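You operate a simulated robot arm through the tools that you are given. There is no shell and no other tool. Be economical: measure what you need, move in short steps, check, and stop when the job is done.

Carry out the task below with a simulated robot arm. There is one attempt and no reset: what you move stays moved.

TASK
Put the steel valve seat on top of the blue outer sleeve.
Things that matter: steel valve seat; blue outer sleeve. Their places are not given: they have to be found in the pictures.

It is judged by the outcome, as a careful person would: the job done as asked, and still so three seconds after it is handed in. It fails if anything else is knocked over, pushed out of place, dropped, spilled or broken.

THE ROBOT
A 6-joint arm with a two-finger parallel gripper, fixed in place. Base frame: the origin is at the foot of the arm, x ahead of it, y to its left, z up; the work surface is at about z = 0. Readings come in m, rad, newtons and seconds.
With the tool pointing down near the work surface it reaches from about 0.14 to 0.58 m from the base axis. Its first joint turns from -1.152 to 1.152 rad. Payload 2.1 kg.
Tool frame: the origin (TCP) lies between the finger pads and is the grasp point; the fingertips stand 0.03 m ahead of it; z points along the fingers, y is the line along which they close. The gripper opens to 0.094 m. The fingers are 0.028 m wide and 0.01 m thick; the gripper's body (0.05 by 0.096 m) begins 0.055 m behind the TCP.
Orientation is that of the tool frame in the base frame, as a unit quaternion [w, x, y, z]. With the fingers straight down and closing along the base's y, the tool's x points along the base's -x, its y along +y and its z along -z.

THE INTERFACE
- The arm moves only by the tool step_arm. Its argument "motion" is a list of rows, each a list of 7 numbers: the finger opening in m, from 0 to 0.094, then the shift along the tool's x, y, z in units of 20 mm (1.0 is 20 mm), then the turn, a rotation vector about the tool's x, y, z in units of 8 degrees (1.0 is 8 degrees). In form: [[fingers, tx, ty, tz, wx, wy, wz], ...]. A call has 1 to 8 rows; each row shifts and turns the commanded pose from where the row before left it, along the tool's axes as they then stand. A call with a number of a shift or a turn outside -1 to 1 is refused whole. Rows are played at 5 a second. More than 0.05 m and 0.15 rad between two rows, or a gripper value outside its range, and nothing of the call is played. Where a pose cannot be reached the arm comes as near as it can. A force on the tool above 40 N (or 10 N above the force at the start of the call, whichever is more), or a blocked arm, ends the call early, and 0.2 s more pass. The fingers move at their own pace (about 0.072 m/s each) and stop on an object; they squeeze with about 22 N. The grip force told is the motor's: it shows also when the fingers shut on nothing. Time passes only in rows, and 0.2 s behind the last, so rows that do not move let the fingers close. The reply holds the time, the measured pose of the TCP, the force on the tool along the base axes, the opening and the grip force, in the units named above and with some noise, and new pictures: "views" is both (left out), scene, wrist or none.
- Cameras (640 x 400 px; columns grow to the right, rows downward): "scene" is fixed at [0.0615, -0.3884, 0.4667]; the picture's right is [0.66, -0.75, 0.00], its down [-0.56, -0.48, -0.68] and it looks along [0.51, 0.44, -0.74] (base axes); focal length 224 px, centre (320, 200). "wrist" rides on the gripper at [-0.037, 0, -0.058] in the tool frame; the picture's right is [0.00, -1.00, 0.00], its down [0.97, 0.00, -0.24] and it looks along [0.24, 0.00, 0.97] (tool axes); focal length 218 px, centre (320, 200).
- locate(camera, pixels): for up to 12 pixels [column, row] of the newest picture of that camera ("zoom" is the newest enlarged one), the place [x, y, z] in the base frame of the surface seen there, good to about 0.002 m. The clock stands still meanwhile.
- enlarge(camera, box): a new picture of the part [left, top, right, bottom] of that camera's present view, enlarged. The clock stands still meanwhile.
- job_done(): hands the job in; it is judged then, once.

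Go step by step. Measure first, check grasps and placings, and put right what went wrong. The budget is 60 turns and 120 pictures, counting those below and the enlarged ones. Unless the task says otherwise, let go and move clear before handing in, and close with one line.

The tools are called after "Call:" as name(argument=value, ...) on one line, values as JSON. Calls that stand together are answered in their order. step_arm: Moves the arm, as the interface text tells. Its arguments: {"type":"object","properties":{"motion":{"type":"array"},"views":{"type":"string","enum":["both","scene","wrist","none"]}},"required":["motion"]} The other tools are called the same way: locate (camera, pixels) gives the place of the surface under pixels of a picture; enlarge (camera, box) takes an enlarged picture of a part of a camera's view; job_done () hands the job in.

At the start:

```text
clock: 0.0
position: [0.3067, -0.125, 0.263]
tcp_rot: [0.0, 0.0, 1.0, -0.001]
wrist_force: [0.3, -0.7, -0.2]
opening: 0.0941
finger_force: 0.0
```

scene: 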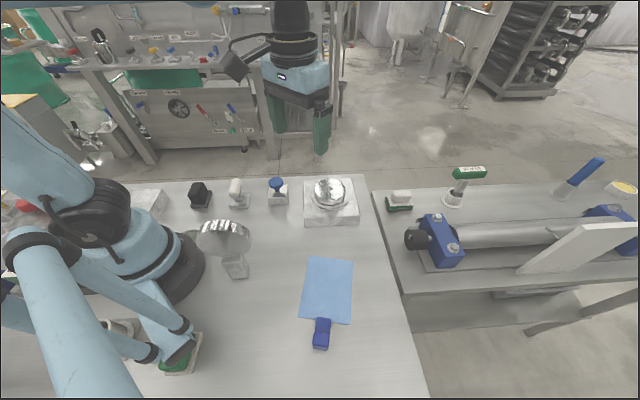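
wrist: 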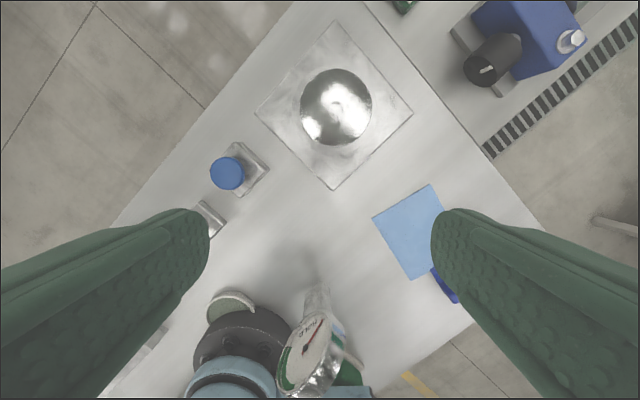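

The scene shows the gripper near (300,120) and a bench with several objects, none clearly the seat or the sleeve yet. I'll enlarge the picture to identify them.

Call:
enlarge(camera="scene", box=[160, 160, 420, 360])

Call:
enlarge(camera="scene", box=[380, 140, 640, 300])

Call:
enlarge(camera="scene", box=[0, 160, 240, 400])

Call:
enlarge(camera="wrist", box=[160, 0, 500, 400])

```text
2.00 times, centred on (290, 260) of scene
```

zoom: 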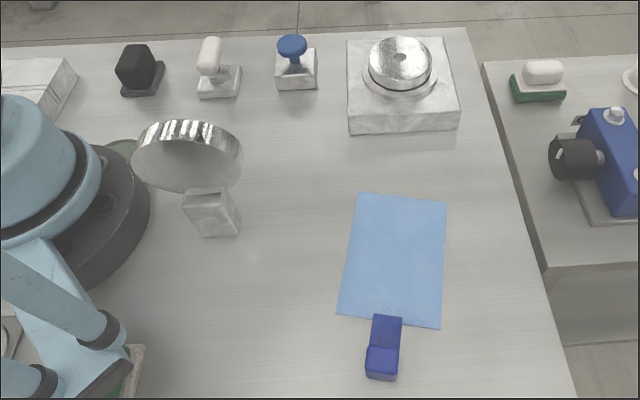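

```text
2.46 times, centred on (510, 220) of scene
```

zoom: 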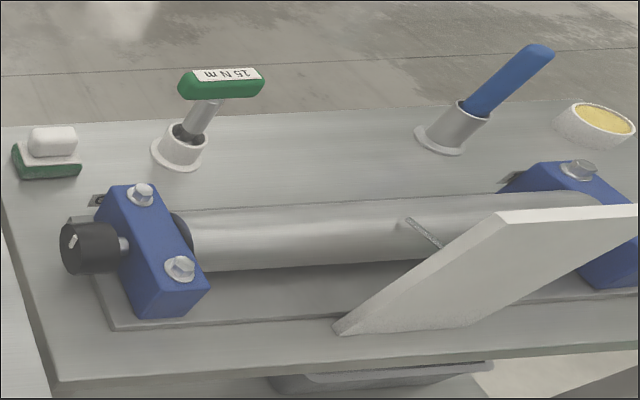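

```text
1.67 times, centred on (120, 280) of scene
```

zoom: 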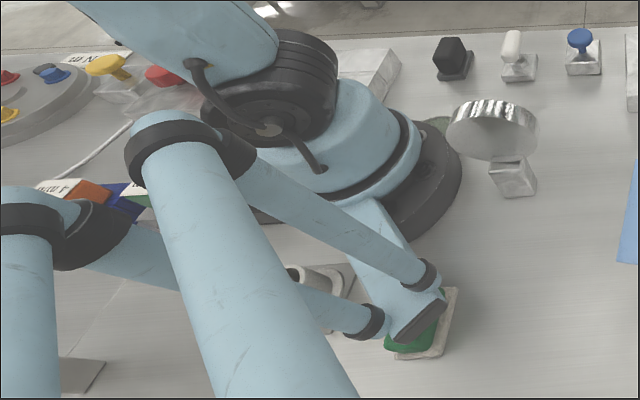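

```text
1.00 times, centred on (330, 200) of wrist
```

zoom: 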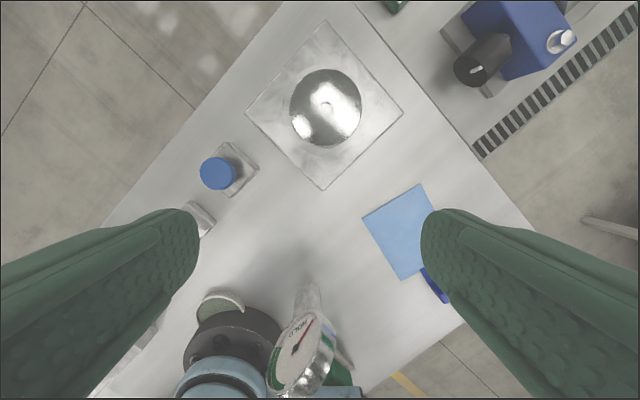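

The candidates are a steel disc with a hole on a block at (330,190) and blue things around (277,185), (322,335) and (328,290). I'll measure them and look closer.

Call:
locate(camera="scene", pixels=[[330, 184], [316, 215], [277, 184], [322, 325], [321, 343], [328, 290], [330, 240], [237, 186], [200, 188], [235, 268], [398, 196], [440, 240]])

Call:
enlarge(camera="scene", box=[290, 165, 370, 235])

Call:
enlarge(camera="scene", box=[280, 245, 380, 355])

Call:
enlarge(camera="scene", box=[180, 165, 310, 215])

```text
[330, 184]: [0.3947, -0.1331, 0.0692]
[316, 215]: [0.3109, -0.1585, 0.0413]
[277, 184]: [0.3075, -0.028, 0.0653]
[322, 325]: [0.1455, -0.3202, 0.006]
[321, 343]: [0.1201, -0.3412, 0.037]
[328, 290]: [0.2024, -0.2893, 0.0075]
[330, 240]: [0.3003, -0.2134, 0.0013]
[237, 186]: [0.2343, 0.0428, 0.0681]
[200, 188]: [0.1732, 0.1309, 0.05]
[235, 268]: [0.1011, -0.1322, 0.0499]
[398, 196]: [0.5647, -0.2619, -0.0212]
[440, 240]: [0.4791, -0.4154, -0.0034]
```

```text
5.71 times, centred on (330, 200) of scene
```

zoom: 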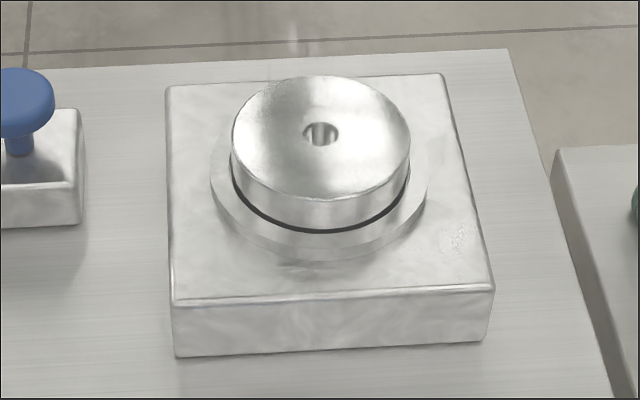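

```text
3.64 times, centred on (330, 300) of scene
```

zoom: 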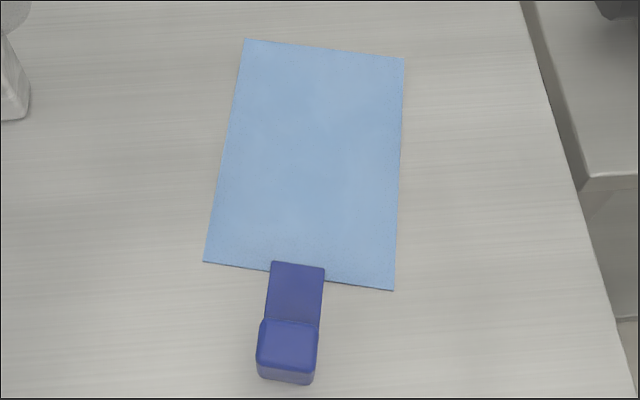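

```text
4.92 times, centred on (245, 190) of scene
```

zoom: 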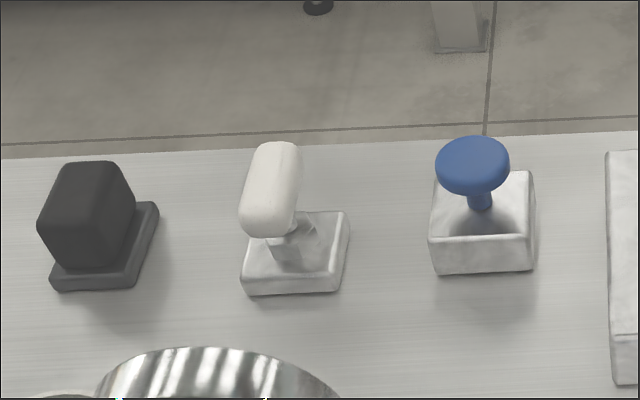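

The disc on the block is a likely valve seat, but I see no clear sleeve. The area to the arm's left hasn't been in view, so I'll move the arm there, raised, and look.

Call:
step_arm(motion=[[0.094, 0, 1, -0.5, 0, 0, 0], [0.094, 0, 1, -0.5, 0, 0, 0], [0.094, 0, 1, -0.5, 0, 0, 0], [0.094, 0, 1, -0.5, 0, 0, 0], [0.094, 0, 1, 0, 0, 0, 0], [0.094, 0, 1, 0, 0, 0, 0], [0.094, 0, 1, 0, 0, 0, 0], [0.094, 0, 1, 0, 0, 0, 0]])

Call:
enlarge(camera="scene", box=[0, 180, 120, 380])

```text
clock: 1.8
position: [0.3063, 0.0359, 0.3004]
tcp_rot: [0.0, -0.001, 1.0, -0.001]
wrist_force: [-0.1, 0.3, 0.1]
opening: 0.0939
finger_force: 0.1
```

scene: 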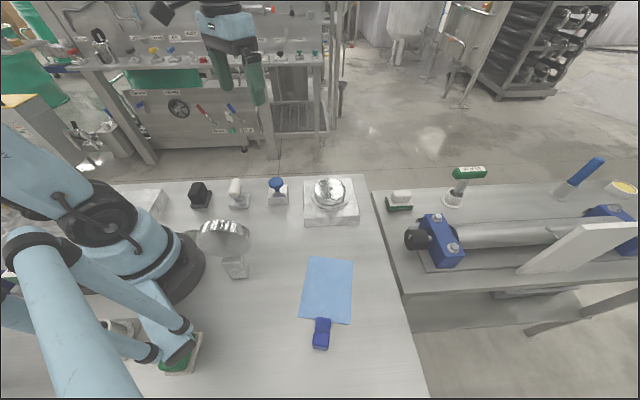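
wrist: 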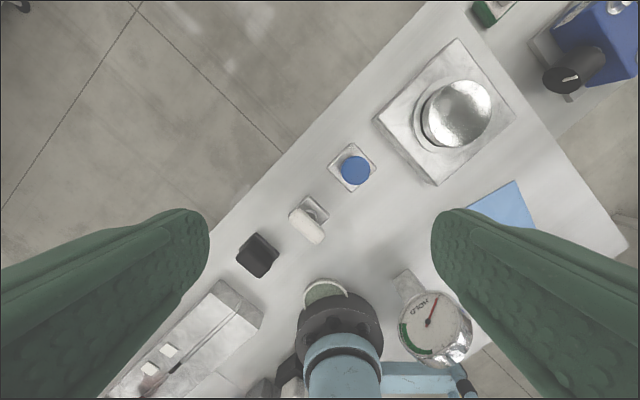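

```text
2.00 times, centred on (60, 280) of scene
```

zoom: 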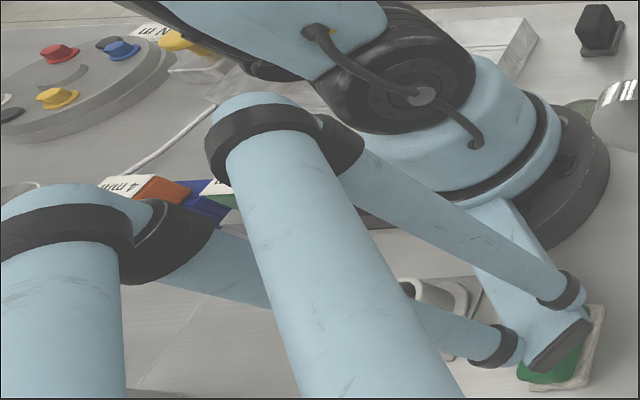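

The left side shows only knobs, the gauge and a steel box at the wrist's lower left, with no sleeve. Next I'll look at the right/near side, around y = -0.3, which will also uncover what the arm hides.

Call:
step_arm(motion=[[0.094, 0, -1, 0, 0, 0, 0], [0.094, 0, -1, 0, 0, 0, 0], [0.094, 0, -1, 0, 0, 0, 0], [0.094, 0, -1, 0, 0, 0, 0], [0.094, 0, -1, 0, 0, 0, 0], [0.094, 0, -1, 0, 0, 0, 0], [0.094, 0, -1, 0, 0, 0, 0], [0.094, 0, -1, 0, 0, 0, 0]], views="none")

Call:
step_arm(motion=[[0.094, 0.5, -1, 0, 0, 0, 0], [0.094, 0.5, -1, 0, 0, 0, 0], [0.094, 0.5, -1, 0, 0, 0, 0], [0.094, 0.5, -1, 0, 0, 0, 0], [0.094, 0.5, -1, 0, 0, 0, 0], [0.094, 0.5, -1, 0, 0, 0, 0], [0.094, 0.5, -1, 0, 0, 0, 0], [0.094, 0.5, -1, 0, 0, 0, 0]])

```text
clock: 3.6
position: [0.3062, -0.1264, 0.3027]
tcp_rot: [-0.001, 0.0, 1.0, -0.001]
wrist_force: [-0.5, -0.4, 0.4]
opening: 0.0941
finger_force: 0.0
```

```text
clock: 5.4
position: [0.2252, -0.2841, 0.3017]
tcp_rot: [0.001, 0.0, 1.0, -0.001]
wrist_force: [-1.0, -0.4, 0.4]
opening: 0.0943
finger_force: 0.1
```

scene: 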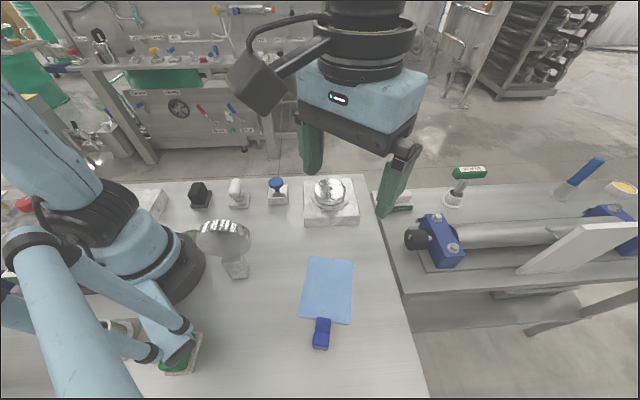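
wrist: 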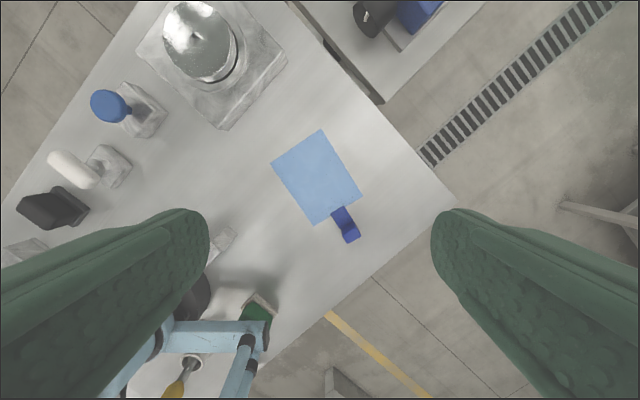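

No sleeve-like cylinder so far. I'll enlarge the wrist view on the near objects at (180,375) and (260,310), the card, and the disc stack.

Call:
enlarge(camera="wrist", box=[110, 220, 310, 400])

Call:
enlarge(camera="wrist", box=[260, 115, 380, 255])

Call:
enlarge(camera="wrist", box=[0, 0, 300, 190])

Call:
enlarge(camera="scene", box=[80, 290, 280, 400])

```text
2.22 times, centred on (210, 310) of wrist
```

zoom: 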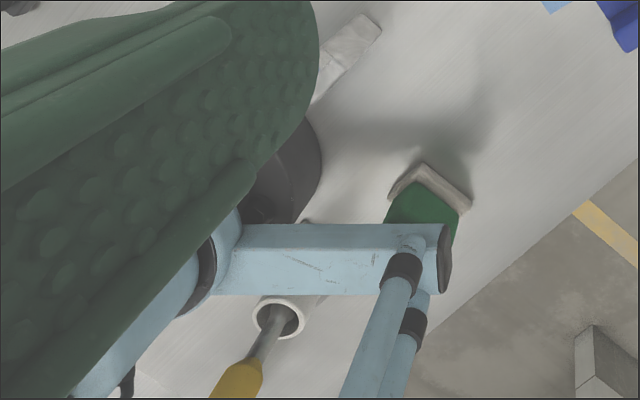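

```text
2.86 times, centred on (320, 185) of wrist
```

zoom: 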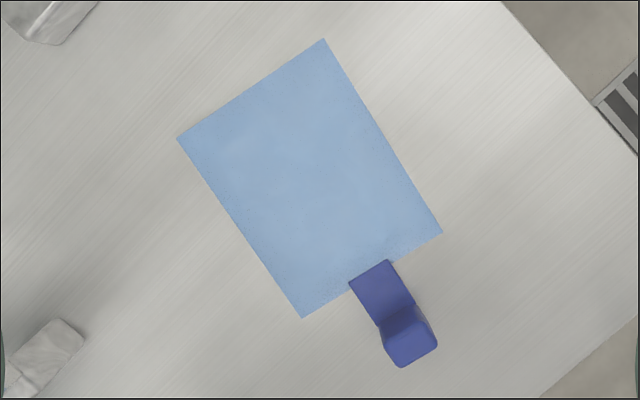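

```text
2.11 times, centred on (150, 95) of wrist
```

zoom: 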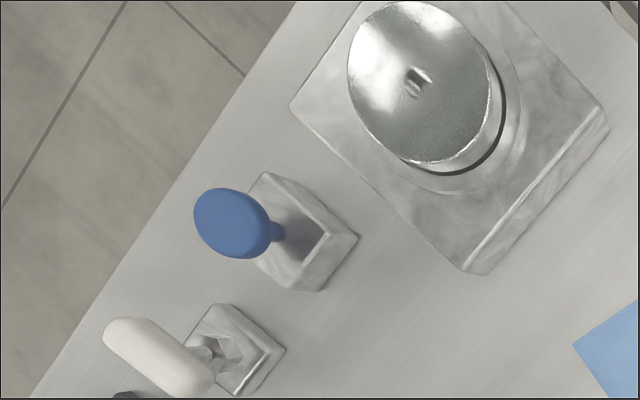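

```text
3.20 times, centred on (180, 345) of scene
```

zoom: 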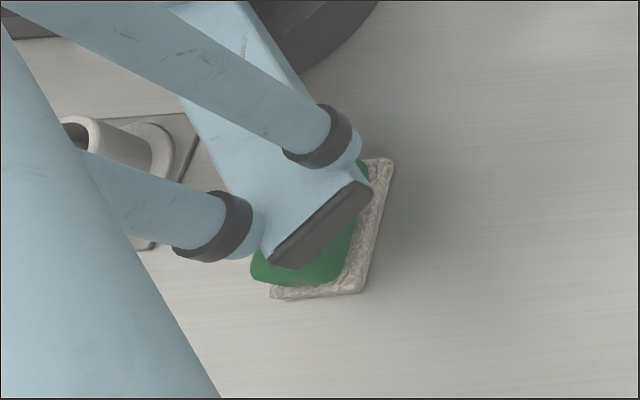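

All that's loose near here is the disc stack and the card with its dark blue handle. One area is still unseen, the steel box left of the base (about x 0.1, y 0.25) and the space around it, so I'll look there.

Call:
step_arm(motion=[[0.094, -0.5, 1, 0, 0, 0, 0], [0.094, -0.5, 1, 0, 0, 0, 0], [0.094, -0.5, 1, 0, 0, 0, 0], [0.094, -0.5, 1, 0, 0, 0, 0], [0.094, 0, 1, 0, 0, 0, 0], [0.094, 0, 1, 0, 0, 0, 0], [0.094, 0, 1, 0, 0, 0, 0], [0.094, 0, 1, 0, 0, 0, 0]], views="none")

Call:
step_arm(motion=[[0.094, 0, 1, 0, 0, 0, 0], [0.094, 0, 1, 0, 0, 0, 0], [0.094, 0, 1, 0, 0, 0, 0], [0.094, 0, 1, 0, 0, 0, 0], [0.094, 0, 1, 0, 0, 0, 0], [0.094, 0, 1, 0, 0, 0, 0], [0.094, 0, 1, 0, 0, 0, 0], [0.094, 0, 1, 0, 0, 0, 0]], views="none")

Call:
step_arm(motion=[[0.094, 0.5, 1, 0, 0, 0, 0], [0.094, 0.5, 1, 0, 0, 0, 0], [0.094, 0.5, 1, 0, 0, 0, 0], [0.094, 0.5, 1, 0, 0, 0, 0], [0.094, 0.5, 1, 0, 0, 0, 0], [0.094, 0.5, 1, 0, 0, 0, 0], [0.094, 0.5, 1, 0, 0, 0, 0], [0.094, 0.5, 1, 0, 0, 0, 0]])

```text
clock: 7.2
position: [0.2659, -0.1235, 0.3021]
tcp_rot: [0.0, 0.001, 1.0, -0.001]
wrist_force: [-0.2, -0.1, -0.2]
opening: 0.0942
finger_force: 0.0
```

```text
clock: 9.0
position: [0.2676, 0.0365, 0.3014]
tcp_rot: [0.0, 0.002, 1.0, 0.0]
wrist_force: [-0.8, -0.7, -0.1]
opening: 0.0937
finger_force: 0.1
```

```text
clock: 10.8
position: [0.185, 0.198, 0.3024]
tcp_rot: [0.0, 0.001, 1.0, -0.001]
wrist_force: [0.2, -0.2, -0.5]
opening: 0.0938
finger_force: 0.1
```

scene: 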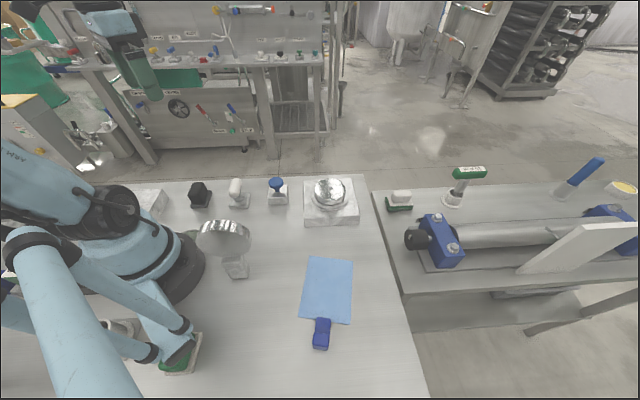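
wrist: 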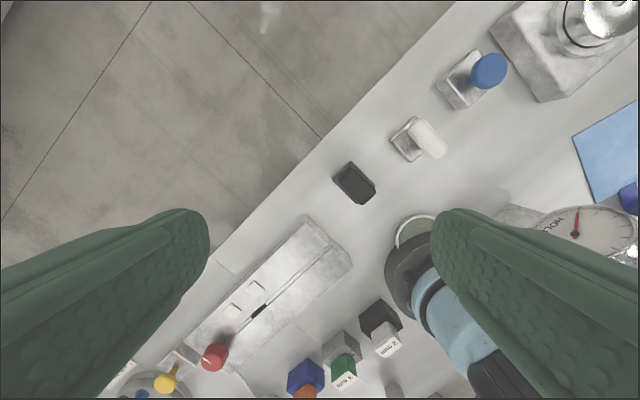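

The box by (280,290) and the labelled tools behind the base don't match either name. I'll check the box closely and measure heights on the card, the disc stack and the box from this view.

Call:
enlarge(camera="wrist", box=[110, 200, 450, 400])

Call:
locate(camera="scene", pixels=[[312, 262], [348, 264], [330, 275], [303, 312], [346, 319], [325, 305], [322, 320], [321, 332], [360, 300], [290, 290], [326, 360], [321, 346]])

Call:
locate(camera="scene", pixels=[[320, 184], [338, 184], [330, 180], [330, 196], [330, 200], [330, 205], [330, 208], [345, 193], [310, 200], [308, 183], [352, 212], [277, 194]])

```text
1.88 times, centred on (280, 300) of wrist
```

zoom: 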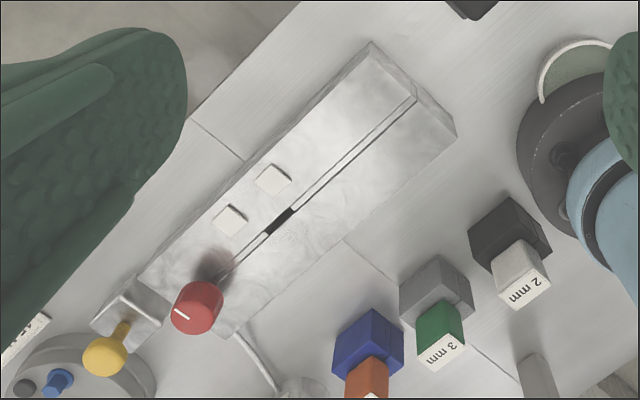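

```text
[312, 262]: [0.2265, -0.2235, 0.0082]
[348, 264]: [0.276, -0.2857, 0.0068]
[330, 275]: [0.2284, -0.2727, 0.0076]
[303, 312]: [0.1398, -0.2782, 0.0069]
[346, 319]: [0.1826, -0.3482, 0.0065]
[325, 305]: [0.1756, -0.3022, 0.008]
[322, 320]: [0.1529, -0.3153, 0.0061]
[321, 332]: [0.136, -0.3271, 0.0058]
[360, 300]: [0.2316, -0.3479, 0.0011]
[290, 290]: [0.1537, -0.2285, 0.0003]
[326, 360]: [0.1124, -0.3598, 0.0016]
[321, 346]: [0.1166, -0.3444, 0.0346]
```

```text
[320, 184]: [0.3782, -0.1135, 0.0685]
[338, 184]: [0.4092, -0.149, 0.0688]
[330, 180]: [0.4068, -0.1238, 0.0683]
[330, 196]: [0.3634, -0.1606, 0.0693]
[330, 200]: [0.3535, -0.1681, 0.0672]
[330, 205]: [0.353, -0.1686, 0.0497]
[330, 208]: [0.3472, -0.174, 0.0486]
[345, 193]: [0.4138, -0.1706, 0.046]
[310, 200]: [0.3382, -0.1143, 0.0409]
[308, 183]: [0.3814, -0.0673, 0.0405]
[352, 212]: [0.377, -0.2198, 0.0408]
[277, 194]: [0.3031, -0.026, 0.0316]
```

The card is a 7 mm plate with a handle, at about (0.2,-0.29). The disc is about 80 mm wide, with its top at z 0.069, a collar at 0.048 and a block at 0.041. I'll move over the disc for a close look.

Call:
step_arm(motion=[[0.094, -0.6, -1, 0, 0, 0, 0], [0.094, -0.6, -1, 0, 0, 0, 0], [0.094, -0.6, -1, 0, 0, 0, 0], [0.094, -0.6, -1, 0, 0, 0, 0], [0.094, -0.6, -1, 0, 0, 0, 0], [0.094, -0.6, -1, 0, 0, 0, 0], [0.094, -0.6, -1, 0, 0, 0, 0], [0.094, -0.6, -1, 0, 0, 0, 0]], views="none")

Call:
step_arm(motion=[[0.094, -0.6, -1, 0.7, 0, 0, 0], [0.094, -0.6, -1, 0.7, 0, 0, 0], [0.094, -0.6, -1, 0.7, 0, 0, 0], [0.094, -0.6, -1, 0.7, 0, 0, 0], [0.094, -0.6, -1, 0.7, 0, 0, 0], [0.094, -0.6, -1, 0.7, 0, 0, 0], [0.094, -0.6, -1, 0.7, 0, 0, 0], [0.094, -0.6, -1, 0.7, 0, 0, 0]], views="both")

Call:
enlarge(camera="wrist", box=[200, 80, 440, 280])

```text
clock: 12.6
position: [0.2842, 0.0363, 0.3002]
tcp_rot: [0.0, 0.0, 1.0, -0.001]
wrist_force: [0.0, -0.8, -0.4]
opening: 0.0937
finger_force: 0.0
```

```text
clock: 14.4
position: [0.3794, -0.1229, 0.1884]
tcp_rot: [0.0, 0.0, 1.0, 0.0]
wrist_force: [0.8, 0.0, -0.5]
opening: 0.0939
finger_force: 0.1
```

scene: 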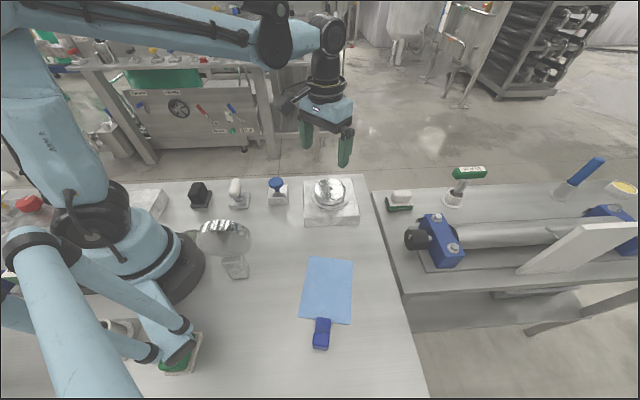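
wrist: 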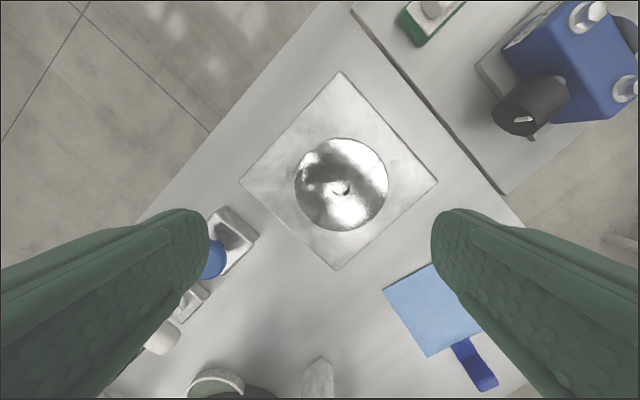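

```text
2.00 times, centred on (320, 180) of wrist
```

zoom: 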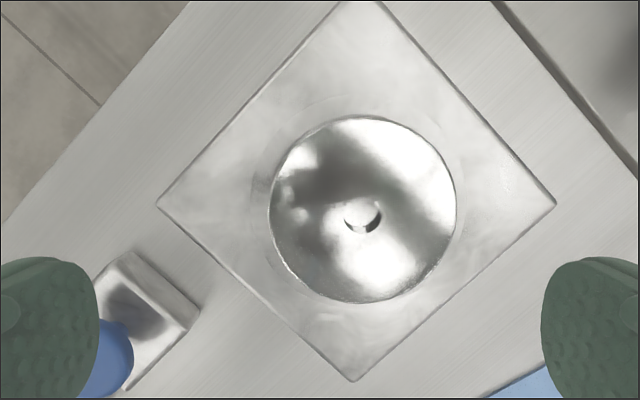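

The disc is a solid-looking steel cap with a centre dimple. There's also a greenish round thing with a pale rim at the base's foot, at wrist (215,385), so I'll move nearer to see it.

Call:
step_arm(motion=[[0.094, 0.9, 0.8, -0.4, 0, 0, 0], [0.094, 0.9, 0.8, -0.4, 0, 0, 0], [0.094, 0.9, 0.8, -0.4, 0, 0, 0], [0.094, 0.9, 0.8, -0.4, 0, 0, 0], [0.094, 0.9, 0.8, -0.4, 0, 0, 0], [0.094, 0.9, 0.8, -0.4, 0, 0, 0], [0.094, 0.9, 0.8, -0.4, 0, 0, 0], [0.094, 0.9, 0.8, -0.4, 0, 0, 0]], views="both")

Call:
enlarge(camera="wrist", box=[200, 180, 440, 380])

```text
clock: 16.2
position: [0.2321, 0.0049, 0.2548]
tcp_rot: [0.0, -0.001, 1.0, -0.002]
wrist_force: [0.3, 0.1, 0.3]
opening: 0.094
finger_force: 0.0
```

scene: 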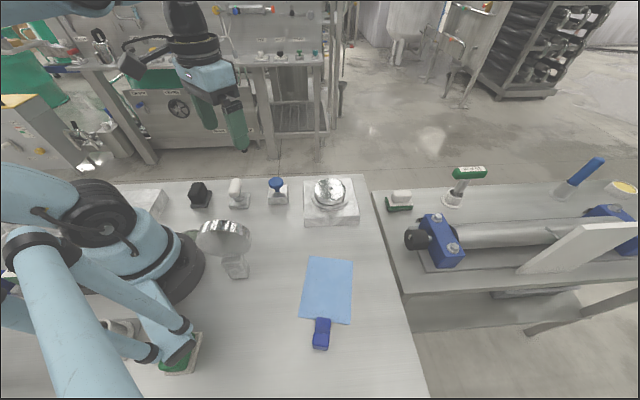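
wrist: 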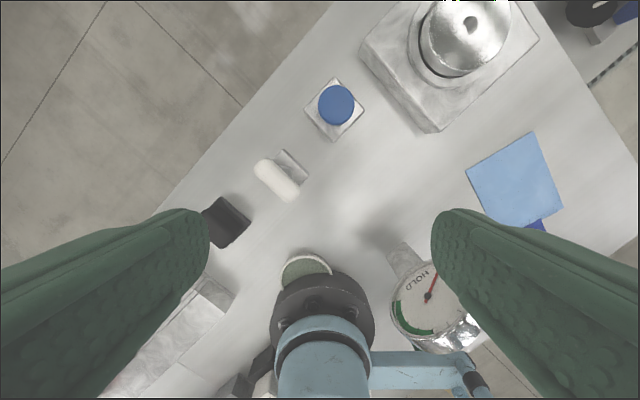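

```text
2.00 times, centred on (320, 280) of wrist
```

zoom: 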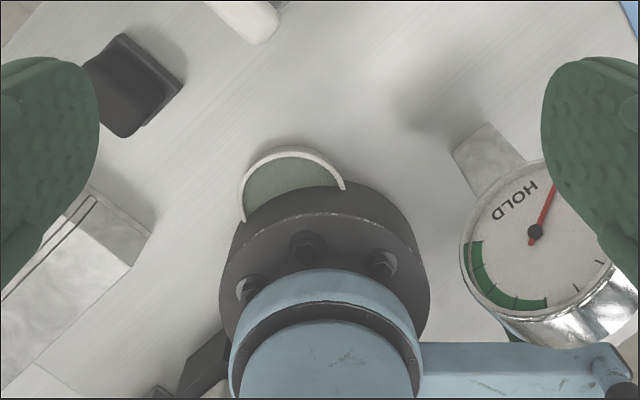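

That is just an indicator set against the base. I'll look at the light-blue plate and its dark blue tab up close.

Call:
step_arm(motion=[[0.094, 0.2, -1, 0, 0, 0, 0], [0.094, 0.2, -1, 0, 0, 0, 0], [0.094, 0.2, -1, 0, 0, 0, 0], [0.094, 0.2, -1, 0, 0, 0, 0], [0.094, 0.2, -1, 0, 0, 0, 0], [0.094, 0.2, -1, 0, 0, 0, 0], [0.094, 0.2, -1, 0, 0, 0, 0], [0.094, 0.2, -1, 0, 0, 0, 0]], views="none")

Call:
step_arm(motion=[[0.094, 0, -1, 0.7, 0, 0, 0], [0.094, 0, -1, 0.7, 0, 0, 0], [0.094, 0, -1, 0.7, 0, 0, 0], [0.094, 0, -1, 0.7, 0, 0, 0], [0.094, 0, -1, 0.7, 0, 0, 0], [0.094, 0, -1, 0.7, 0, 0, 0], [0.094, 0, -1, 0.7, 0, 0, 0]], views="both")

Call:
enlarge(camera="wrist", box=[180, 80, 440, 300])

```text
clock: 18.0
position: [0.2012, -0.156, 0.2569]
tcp_rot: [0.0, 0.0, 1.0, -0.001]
wrist_force: [-0.4, 0.2, -0.7]
opening: 0.0939
finger_force: 0.1
```

```text
clock: 19.6
position: [0.2008, -0.2954, 0.1548]
tcp_rot: [0.0, 0.0, 1.0, -0.001]
wrist_force: [0.3, -0.2, 0.4]
opening: 0.0938
finger_force: 0.1
```

scene: 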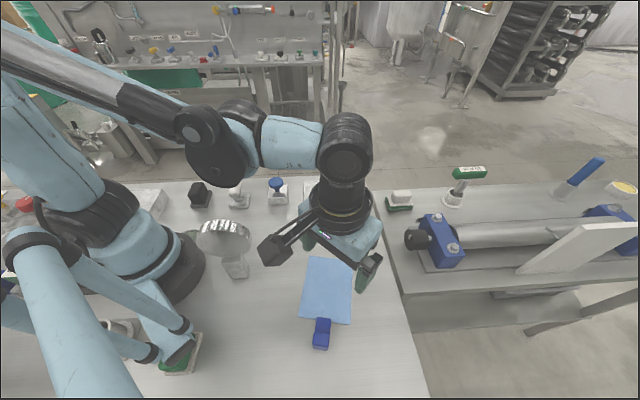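
wrist: 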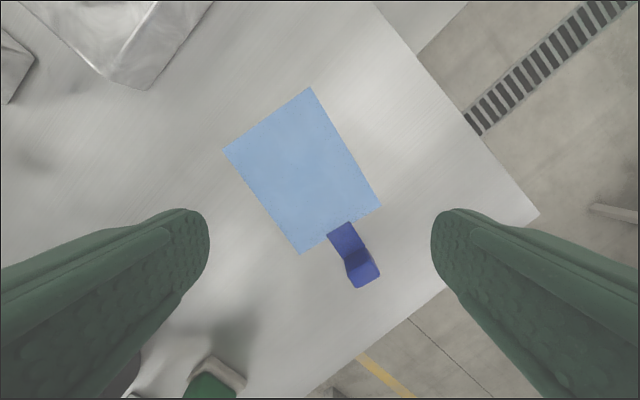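

```text
1.82 times, centred on (310, 190) of wrist
```

zoom: 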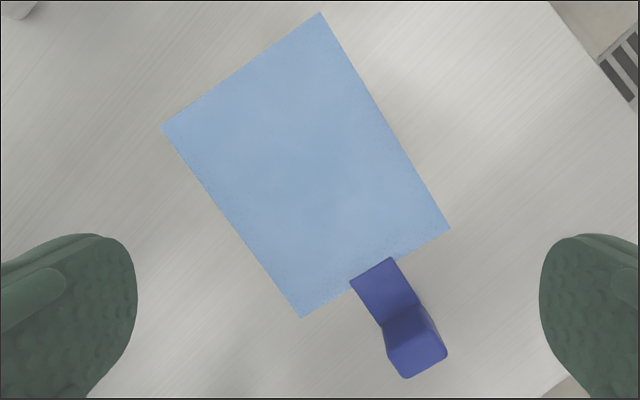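

The plate looks like a flat panel with a raised tab, and the disc is the only steel part that could be a valve seat. I'll test whether the disc is loose by going over its centre, about (0.385,-0.140).

Call:
step_arm(motion=[[0.094, -1, 0.86, 0, 0, 0, 0], [0.094, -1, 0.86, 0, 0, 0, 0], [0.094, -1, 0.86, 0, 0, 0, 0], [0.094, -1, 0.86, 0, 0, 0, 0], [0.094, -1, 0.87, 0, 0, 0, 0], [0.094, -1, 0.87, 0, 0, 0, 0], [0.094, -1, 0.87, 0, 0, 0, 0], [0.094, -1, 0.87, 0, 0, 0, 0]], views="none")

Call:
step_arm(motion=[[0.094, -1, 0.85, 0, 0, 0, 0], [0.094, -0.2, 0, 0, 0, 0, 0], [0.094, 0, 0, 0.7, 0, 0, 0], [0.094, 0, 0, 0, 0, 0, 0]], views="both")

Call:
enlarge(camera="wrist", box=[220, 100, 440, 260])

```text
clock: 21.4
position: [0.361, -0.1563, 0.154]
tcp_rot: [-0.001, 0.001, 1.0, -0.002]
wrist_force: [0.0, 0.5, 0.3]
opening: 0.0938
finger_force: 0.1
```

```text
clock: 22.4
position: [0.3861, -0.14, 0.1403]
tcp_rot: [0.0, 0.0, 1.0, -0.001]
wrist_force: [0.4, -0.4, 0.9]
opening: 0.0941
finger_force: 0.1
```

scene: 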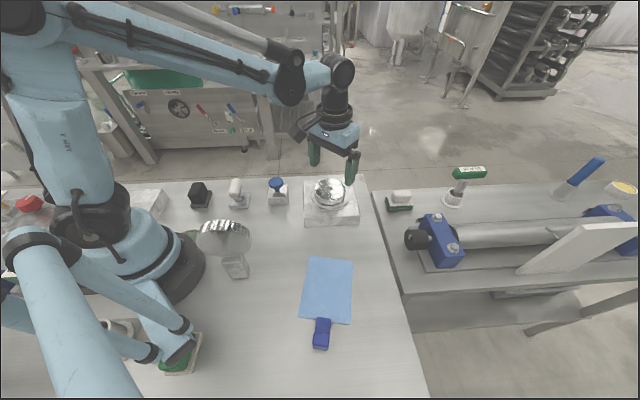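
wrist: 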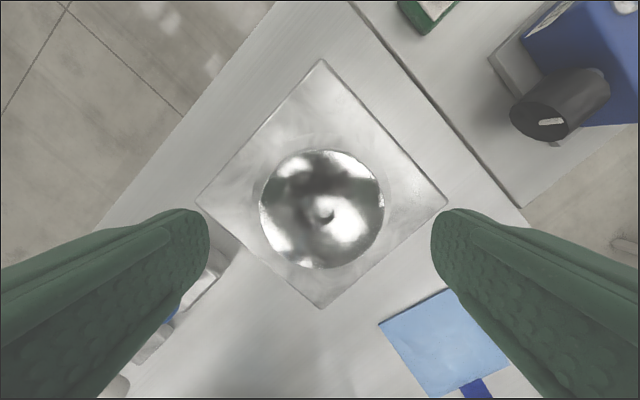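

```text
2.50 times, centred on (330, 180) of wrist
```

zoom: 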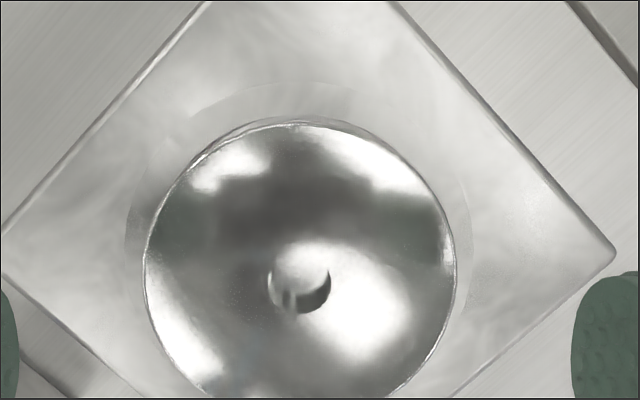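

The disc's centre at (322,209) works out to (0.385,-0.141), right under the tool. I'll lower until the fingertips are at about z 0.053, above the collar, and close.

Call:
step_arm(motion=[[0.094, 0, -0.05, 0.7, 0, 0, 0], [0.094, 0, 0, 0.7, 0, 0, 0], [0.094, 0, 0, 0.7, 0, 0, 0], [0.094, 0, 0, 0.7, 0, 0, 0], [0.094, 0, 0, 0, 0, 0, 0], [0.07, 0, 0, 0, 0, 0, 0], [0.07, 0, 0, 0, 0, 0, 0]], views="both")

```text
clock: 24.0
position: [0.3872, -0.1432, 0.0856]
tcp_rot: [0.0, 0.0, 1.0, -0.002]
wrist_force: [0.3, -0.1, -0.1]
opening: 0.079
finger_force: 22.3
```

scene: 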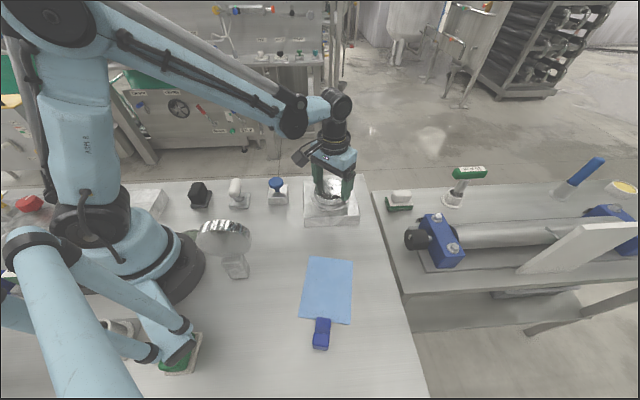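
wrist: 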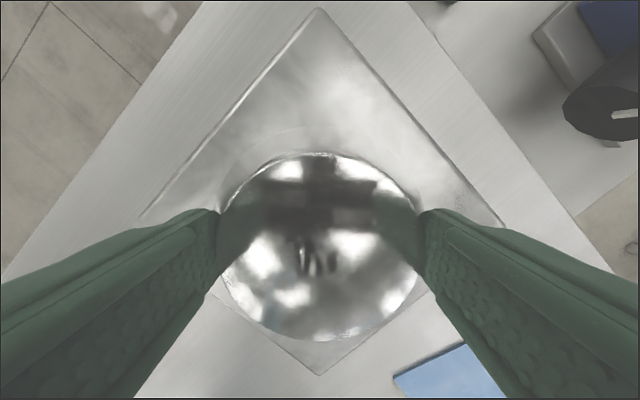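

The grip has stopped on the disc at 0.079 m. I'll lift it 8 mm and watch the force and position.

Call:
step_arm(motion=[[0.07, 0, 0, -0.2, 0, 0, 0], [0.07, 0, 0, -0.2, 0, 0, 0], [0.07, 0, 0, 0, 0, 0, 0]], views="both")

Call:
enlarge(camera="scene", box=[290, 145, 380, 235])

```text
clock: 24.8
position: [0.386, -0.1428, 0.0927]
tcp_rot: [0.0, 0.0, 1.0, -0.001]
wrist_force: [0.1, -0.2, -5.6]
opening: 0.0787
finger_force: 21.7
```

scene: 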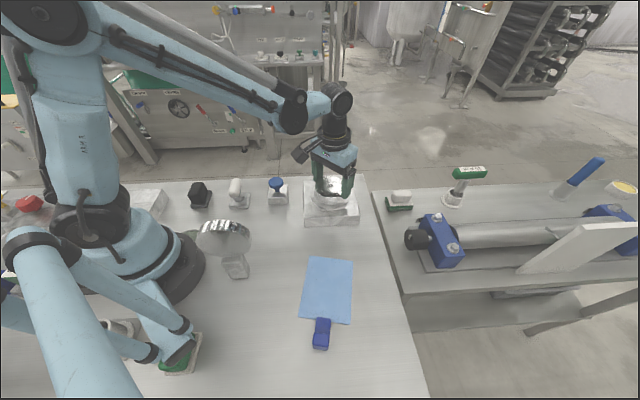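
wrist: 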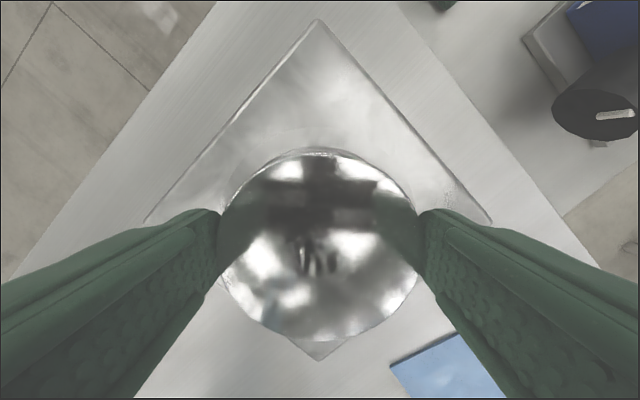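

```text
4.44 times, centred on (335, 190) of scene
```

zoom: 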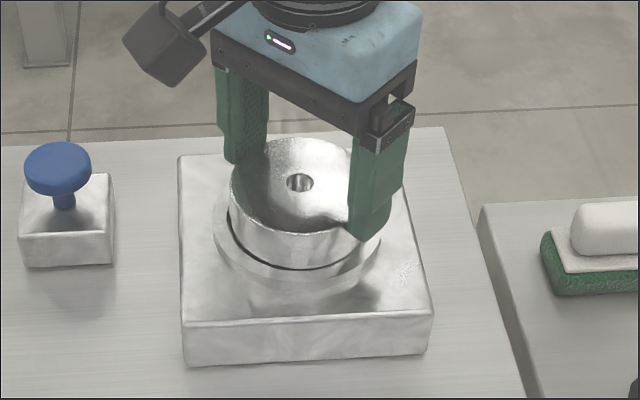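

The disc came up with the fingers at a load of 5.6 N, so it is loose. I'll lift it further and look at what is beneath.

Call:
step_arm(motion=[[0.07, 0, 0, -0.5, 0, 0, 0], [0.07, 0, 0, -0.5, 0, 0, 0], [0.07, 0, 0, -0.5, 0, 0, 0], [0.07, 0, 0, -0.5, 0, 0, 0], [0.07, 0, 0, -0.5, 0, 0, 0], [0.07, 0, 0, -0.5, 0, 0, 0], [0.07, 0, 0, 0, 0, 0, 0]], views="scene")

Call:
enlarge(camera="scene", box=[290, 125, 390, 235])

```text
clock: 26.4
position: [0.3858, -0.1437, 0.154]
tcp_rot: [0.0, 0.001, 1.0, -0.002]
wrist_force: [0.0, 0.2, -6.2]
opening: 0.0788
finger_force: 22.5
```

scene: 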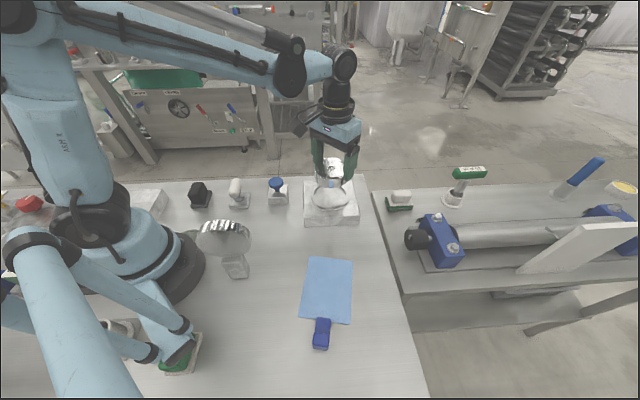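

```text
3.64 times, centred on (340, 180) of scene
```

zoom: 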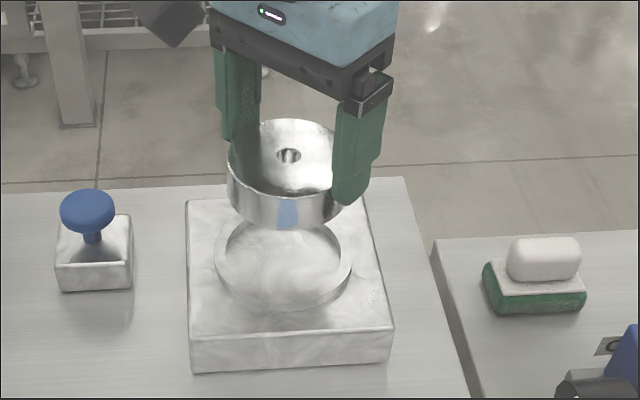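

The disc was sitting in a rimmed nest, so it is a loose steel part and should be the valve seat. The blue target is still unclear: the plate may be it, or it may be a cover. I'll set the seat back in its nest and test the plate by its tab.

Call:
step_arm(motion=[[0.07, 0, 0, 0.6, 0, 0, 0], [0.07, 0, 0, 0.6, 0, 0, 0], [0.07, 0, 0, 0.6, 0, 0, 0], [0.07, 0, 0, 0.6, 0, 0, 0], [0.07, 0, 0, 0.5, 0, 0, 0], [0.07, 0, 0, 0.4, 0, 0, 0], [0.07, 0, 0, 0.1, 0, 0, 0]], views="none")

Call:
step_arm(motion=[[0.094, 0, 0, 0, 0, 0, 0], [0.094, 0, 0, 0, 0, 0, 0], [0.094, 0, 0, -0.7, 0, 0, 0], [0.094, 0, 0, -1, 0, 0, 0], [0.094, 0, 0, -1, 0, 0, 0], [0.094, 0, 0, -1, 0, 0, 0], [0.094, 0, 0, -0.5, 0, 0, 0]], views="scene")

Call:
enlarge(camera="scene", box=[290, 125, 390, 235])

```text
clock: 28.0
position: [0.3868, -0.1392, 0.0856]
tcp_rot: [0.001, 0.0, 1.0, -0.001]
wrist_force: [0.0, 0.4, -5.5]
opening: 0.079
finger_force: 21.5
```

```text
clock: 29.6
position: [0.3861, -0.141, 0.1706]
tcp_rot: [0.0, -0.001, 1.0, 0.0]
wrist_force: [0.2, 0.3, -0.2]
opening: 0.094
finger_force: 0.1
```

scene: 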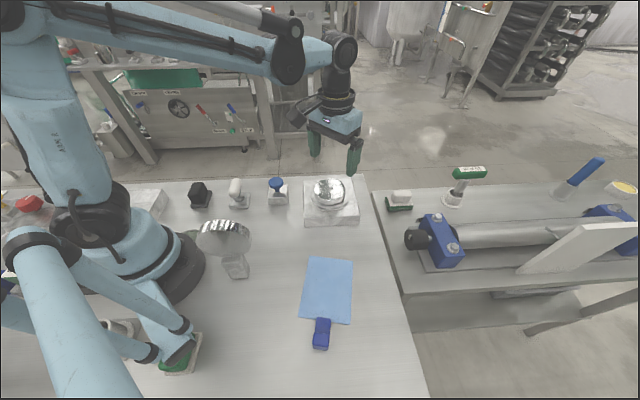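

```text
3.64 times, centred on (340, 180) of scene
```

zoom: 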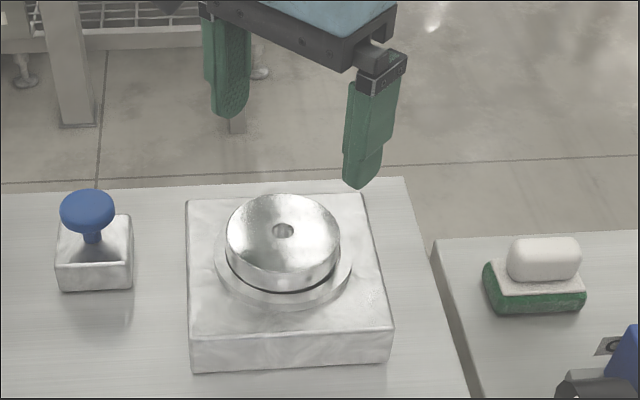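

The seat is back in its nest. The tab at (0.12,-0.34) lies beyond the first joint's range, so it can't be lifted straight down. I'll look at the plate obliquely and close up to see what it is.

Call:
step_arm(motion=[[0.094, 0.7, -1, 0.3, 0, 0, 0], [0.094, 0.7, -1, 0.3, 0, 0, 0], [0.094, 0.7, -1, 0.3, 0, 0, 0], [0.094, 0.7, -1, 0.3, 0, 0, 0], [0.094, 0.7, -1, 0.3, 0, 0, 0], [0.094, 0, 0, 0, 0, 1, 0], [0.094, 0, 0, 0, 0, 1, 0], [0.094, 0, 0, 0, 0, 1, 0]], views="wrist")

Call:
enlarge(camera="wrist", box=[200, 100, 480, 300])

```text
clock: 31.4
position: [0.3161, -0.2415, 0.1409]
tcp_rot: [-0.208, 0.0, 0.978, -0.001]
wrist_force: [0.0, 0.4, 0.0]
opening: 0.094
finger_force: 0.0
```

wrist: 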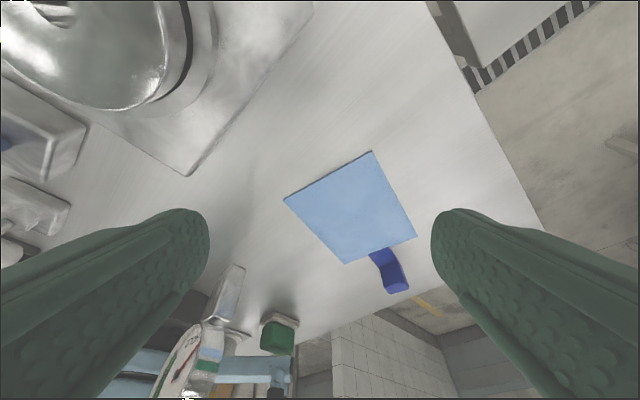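

```text
2.00 times, centred on (340, 200) of wrist
```

zoom: 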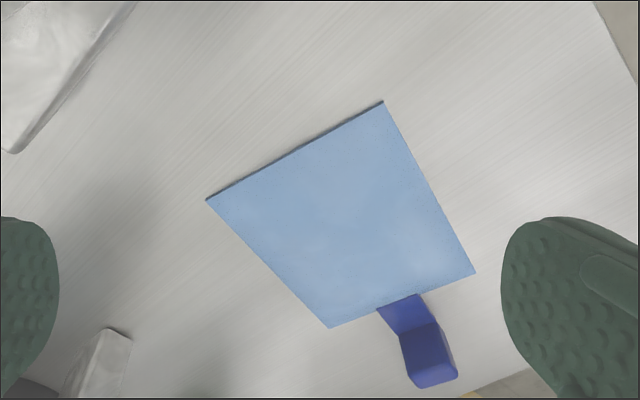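

The plate is a thin flush slab about 85 mm wide, so the gripper could just span it. I'll measure its corners and tab precisely.

Call:
locate(camera="wrist", pixels=[[371, 155], [286, 199], [345, 261], [413, 236], [350, 205], [380, 253], [391, 268], [395, 280], [395, 290], [384, 275], [405, 275], [300, 230]])

Call:
enlarge(camera="wrist", box=[340, 220, 440, 300])

Call:
enlarge(camera="wrist", box=[275, 140, 385, 220])

```text
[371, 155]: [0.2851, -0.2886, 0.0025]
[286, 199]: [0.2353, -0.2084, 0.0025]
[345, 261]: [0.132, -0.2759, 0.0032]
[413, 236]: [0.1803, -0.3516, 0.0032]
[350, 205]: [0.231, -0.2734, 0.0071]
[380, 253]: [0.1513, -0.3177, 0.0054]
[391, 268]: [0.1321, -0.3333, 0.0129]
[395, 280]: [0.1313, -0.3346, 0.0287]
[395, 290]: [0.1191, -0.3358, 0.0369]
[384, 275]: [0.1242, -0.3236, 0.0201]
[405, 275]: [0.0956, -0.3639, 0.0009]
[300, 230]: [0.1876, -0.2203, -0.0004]
```

```text
5.00 times, centred on (390, 260) of wrist
```

zoom: 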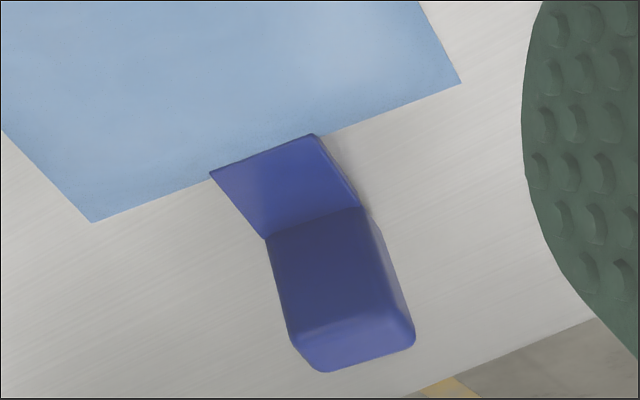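

```text
5.00 times, centred on (330, 180) of wrist
```

zoom: 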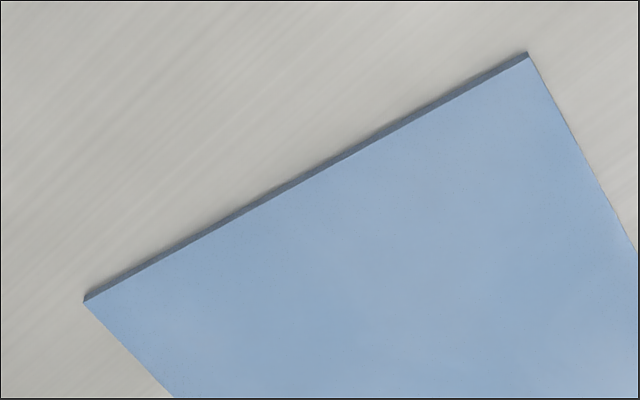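

The plate is about 95 × 123 × 7 mm, with an upright dark-blue pull tab about 37 mm high at (0.12,-0.34). That looks like a cover that could hide the sleeve. I can reach the tab with a leaning tool, so I'll turn the tool to line up with it.

Call:
step_arm(motion=[[0.094, 0, 0, 0, 0, -1, 0], [0.094, 0, 0, 0, 0, -1, 0], [0.094, 0, 0, 0, 0, -1, 0], [0.094, 0, 0, 0, 0, 0, -1], [0.094, 0, 0, 0, 0, 0, -1], [0.094, 0, 0, 0, 0, 0, -1], [0.094, 0, 0, 0, 0, 0, -1]], views="none")

Call:
step_arm(motion=[[0.094, 1, 0.117, 0, 0, 0, 0], [0.094, 1, 0.117, 0, 0, 0, 0], [0.094, 1, 0.117, 0, 0, 0, 0], [0.094, 1, 0.117, 0, 0, 0, 0], [0.094, 1, 0.117, 0, 0, 0, 0], [0.094, 1, 0.117, 0, 1, 0], [0.094, 1, 0.117, 0, 0, 1, 0]], views="none")

```text
clock: 33.0
position: [0.3161, -0.2418, 0.1389]
tcp_rot: [0.0, -0.277, 0.961, -0.002]
wrist_force: [0.4, -0.1, -0.2]
opening: 0.0941
finger_force: 0.0
```

```text
refused: a row must be a list of 7 entries
```

One row in that call was malformed and the whole call was refused. The yaw is right (x_tool lies along the tab's axis), so I'll resend the move with the lean.

Call:
step_arm(motion=[[0.094, 1, 0.117, 0, 0, 0, 0], [0.094, 1, 0.117, 0, 0, 0, 0], [0.094, 1, 0.117, 0, 0, 0, 0], [0.094, 1, 0.117, 0, 0, 0, 0], [0.094, 1, 0.117, 0, 0, 0, 0], [0.094, 0, 0, 0, 0, 1, 0], [0.094, 0, 0, 0, 0, 1, 0], [0.094, 0, 0, 0, 0, 1, 0]], views="both")

```text
clock: 34.8
position: [0.2258, -0.2858, 0.1393]
tcp_rot: [-0.201, -0.269, 0.94, -0.059]
wrist_force: [0.4, 0.5, -0.2]
opening: 0.0939
finger_force: 0.0
```

scene: 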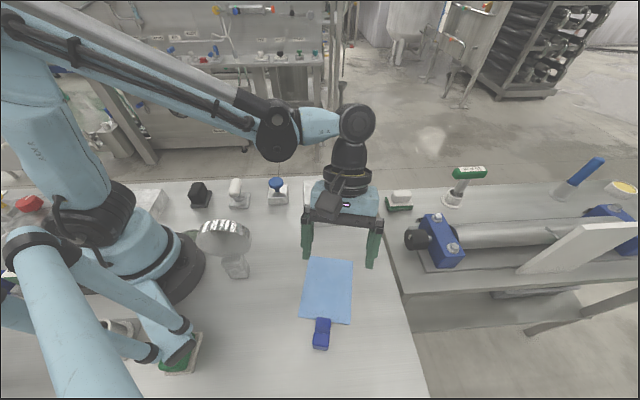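
wrist: 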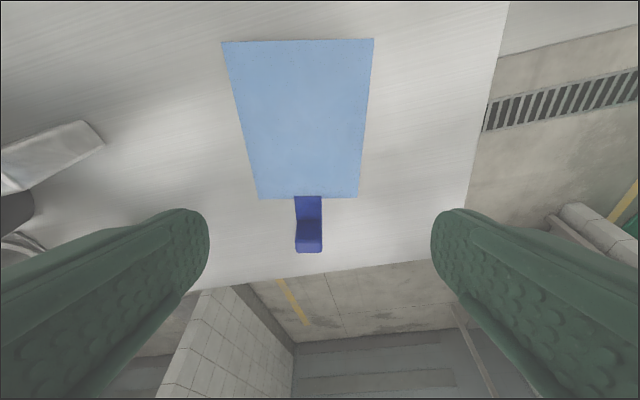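

The tool lines up with the plate's axis; the tab at (308,240) is slightly left of centre. I'll measure the tab for the grasp.

Call:
locate(camera="wrist", pixels=[[298, 246], [318, 246], [308, 246], [308, 251], [308, 230], [308, 205], [308, 240], [297, 235]])

Call:
enlarge(camera="wrist", box=[260, 180, 360, 270])

```text
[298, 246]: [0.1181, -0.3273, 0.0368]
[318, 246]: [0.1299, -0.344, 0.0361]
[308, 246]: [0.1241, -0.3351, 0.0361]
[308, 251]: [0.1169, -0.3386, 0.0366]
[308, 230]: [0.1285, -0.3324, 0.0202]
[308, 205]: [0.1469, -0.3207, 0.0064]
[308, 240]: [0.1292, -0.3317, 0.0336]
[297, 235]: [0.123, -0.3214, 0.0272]
```

```text
4.44 times, centred on (310, 225) of wrist
```

zoom: 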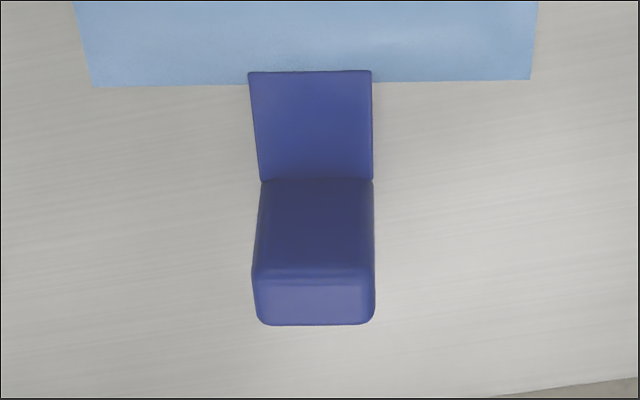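

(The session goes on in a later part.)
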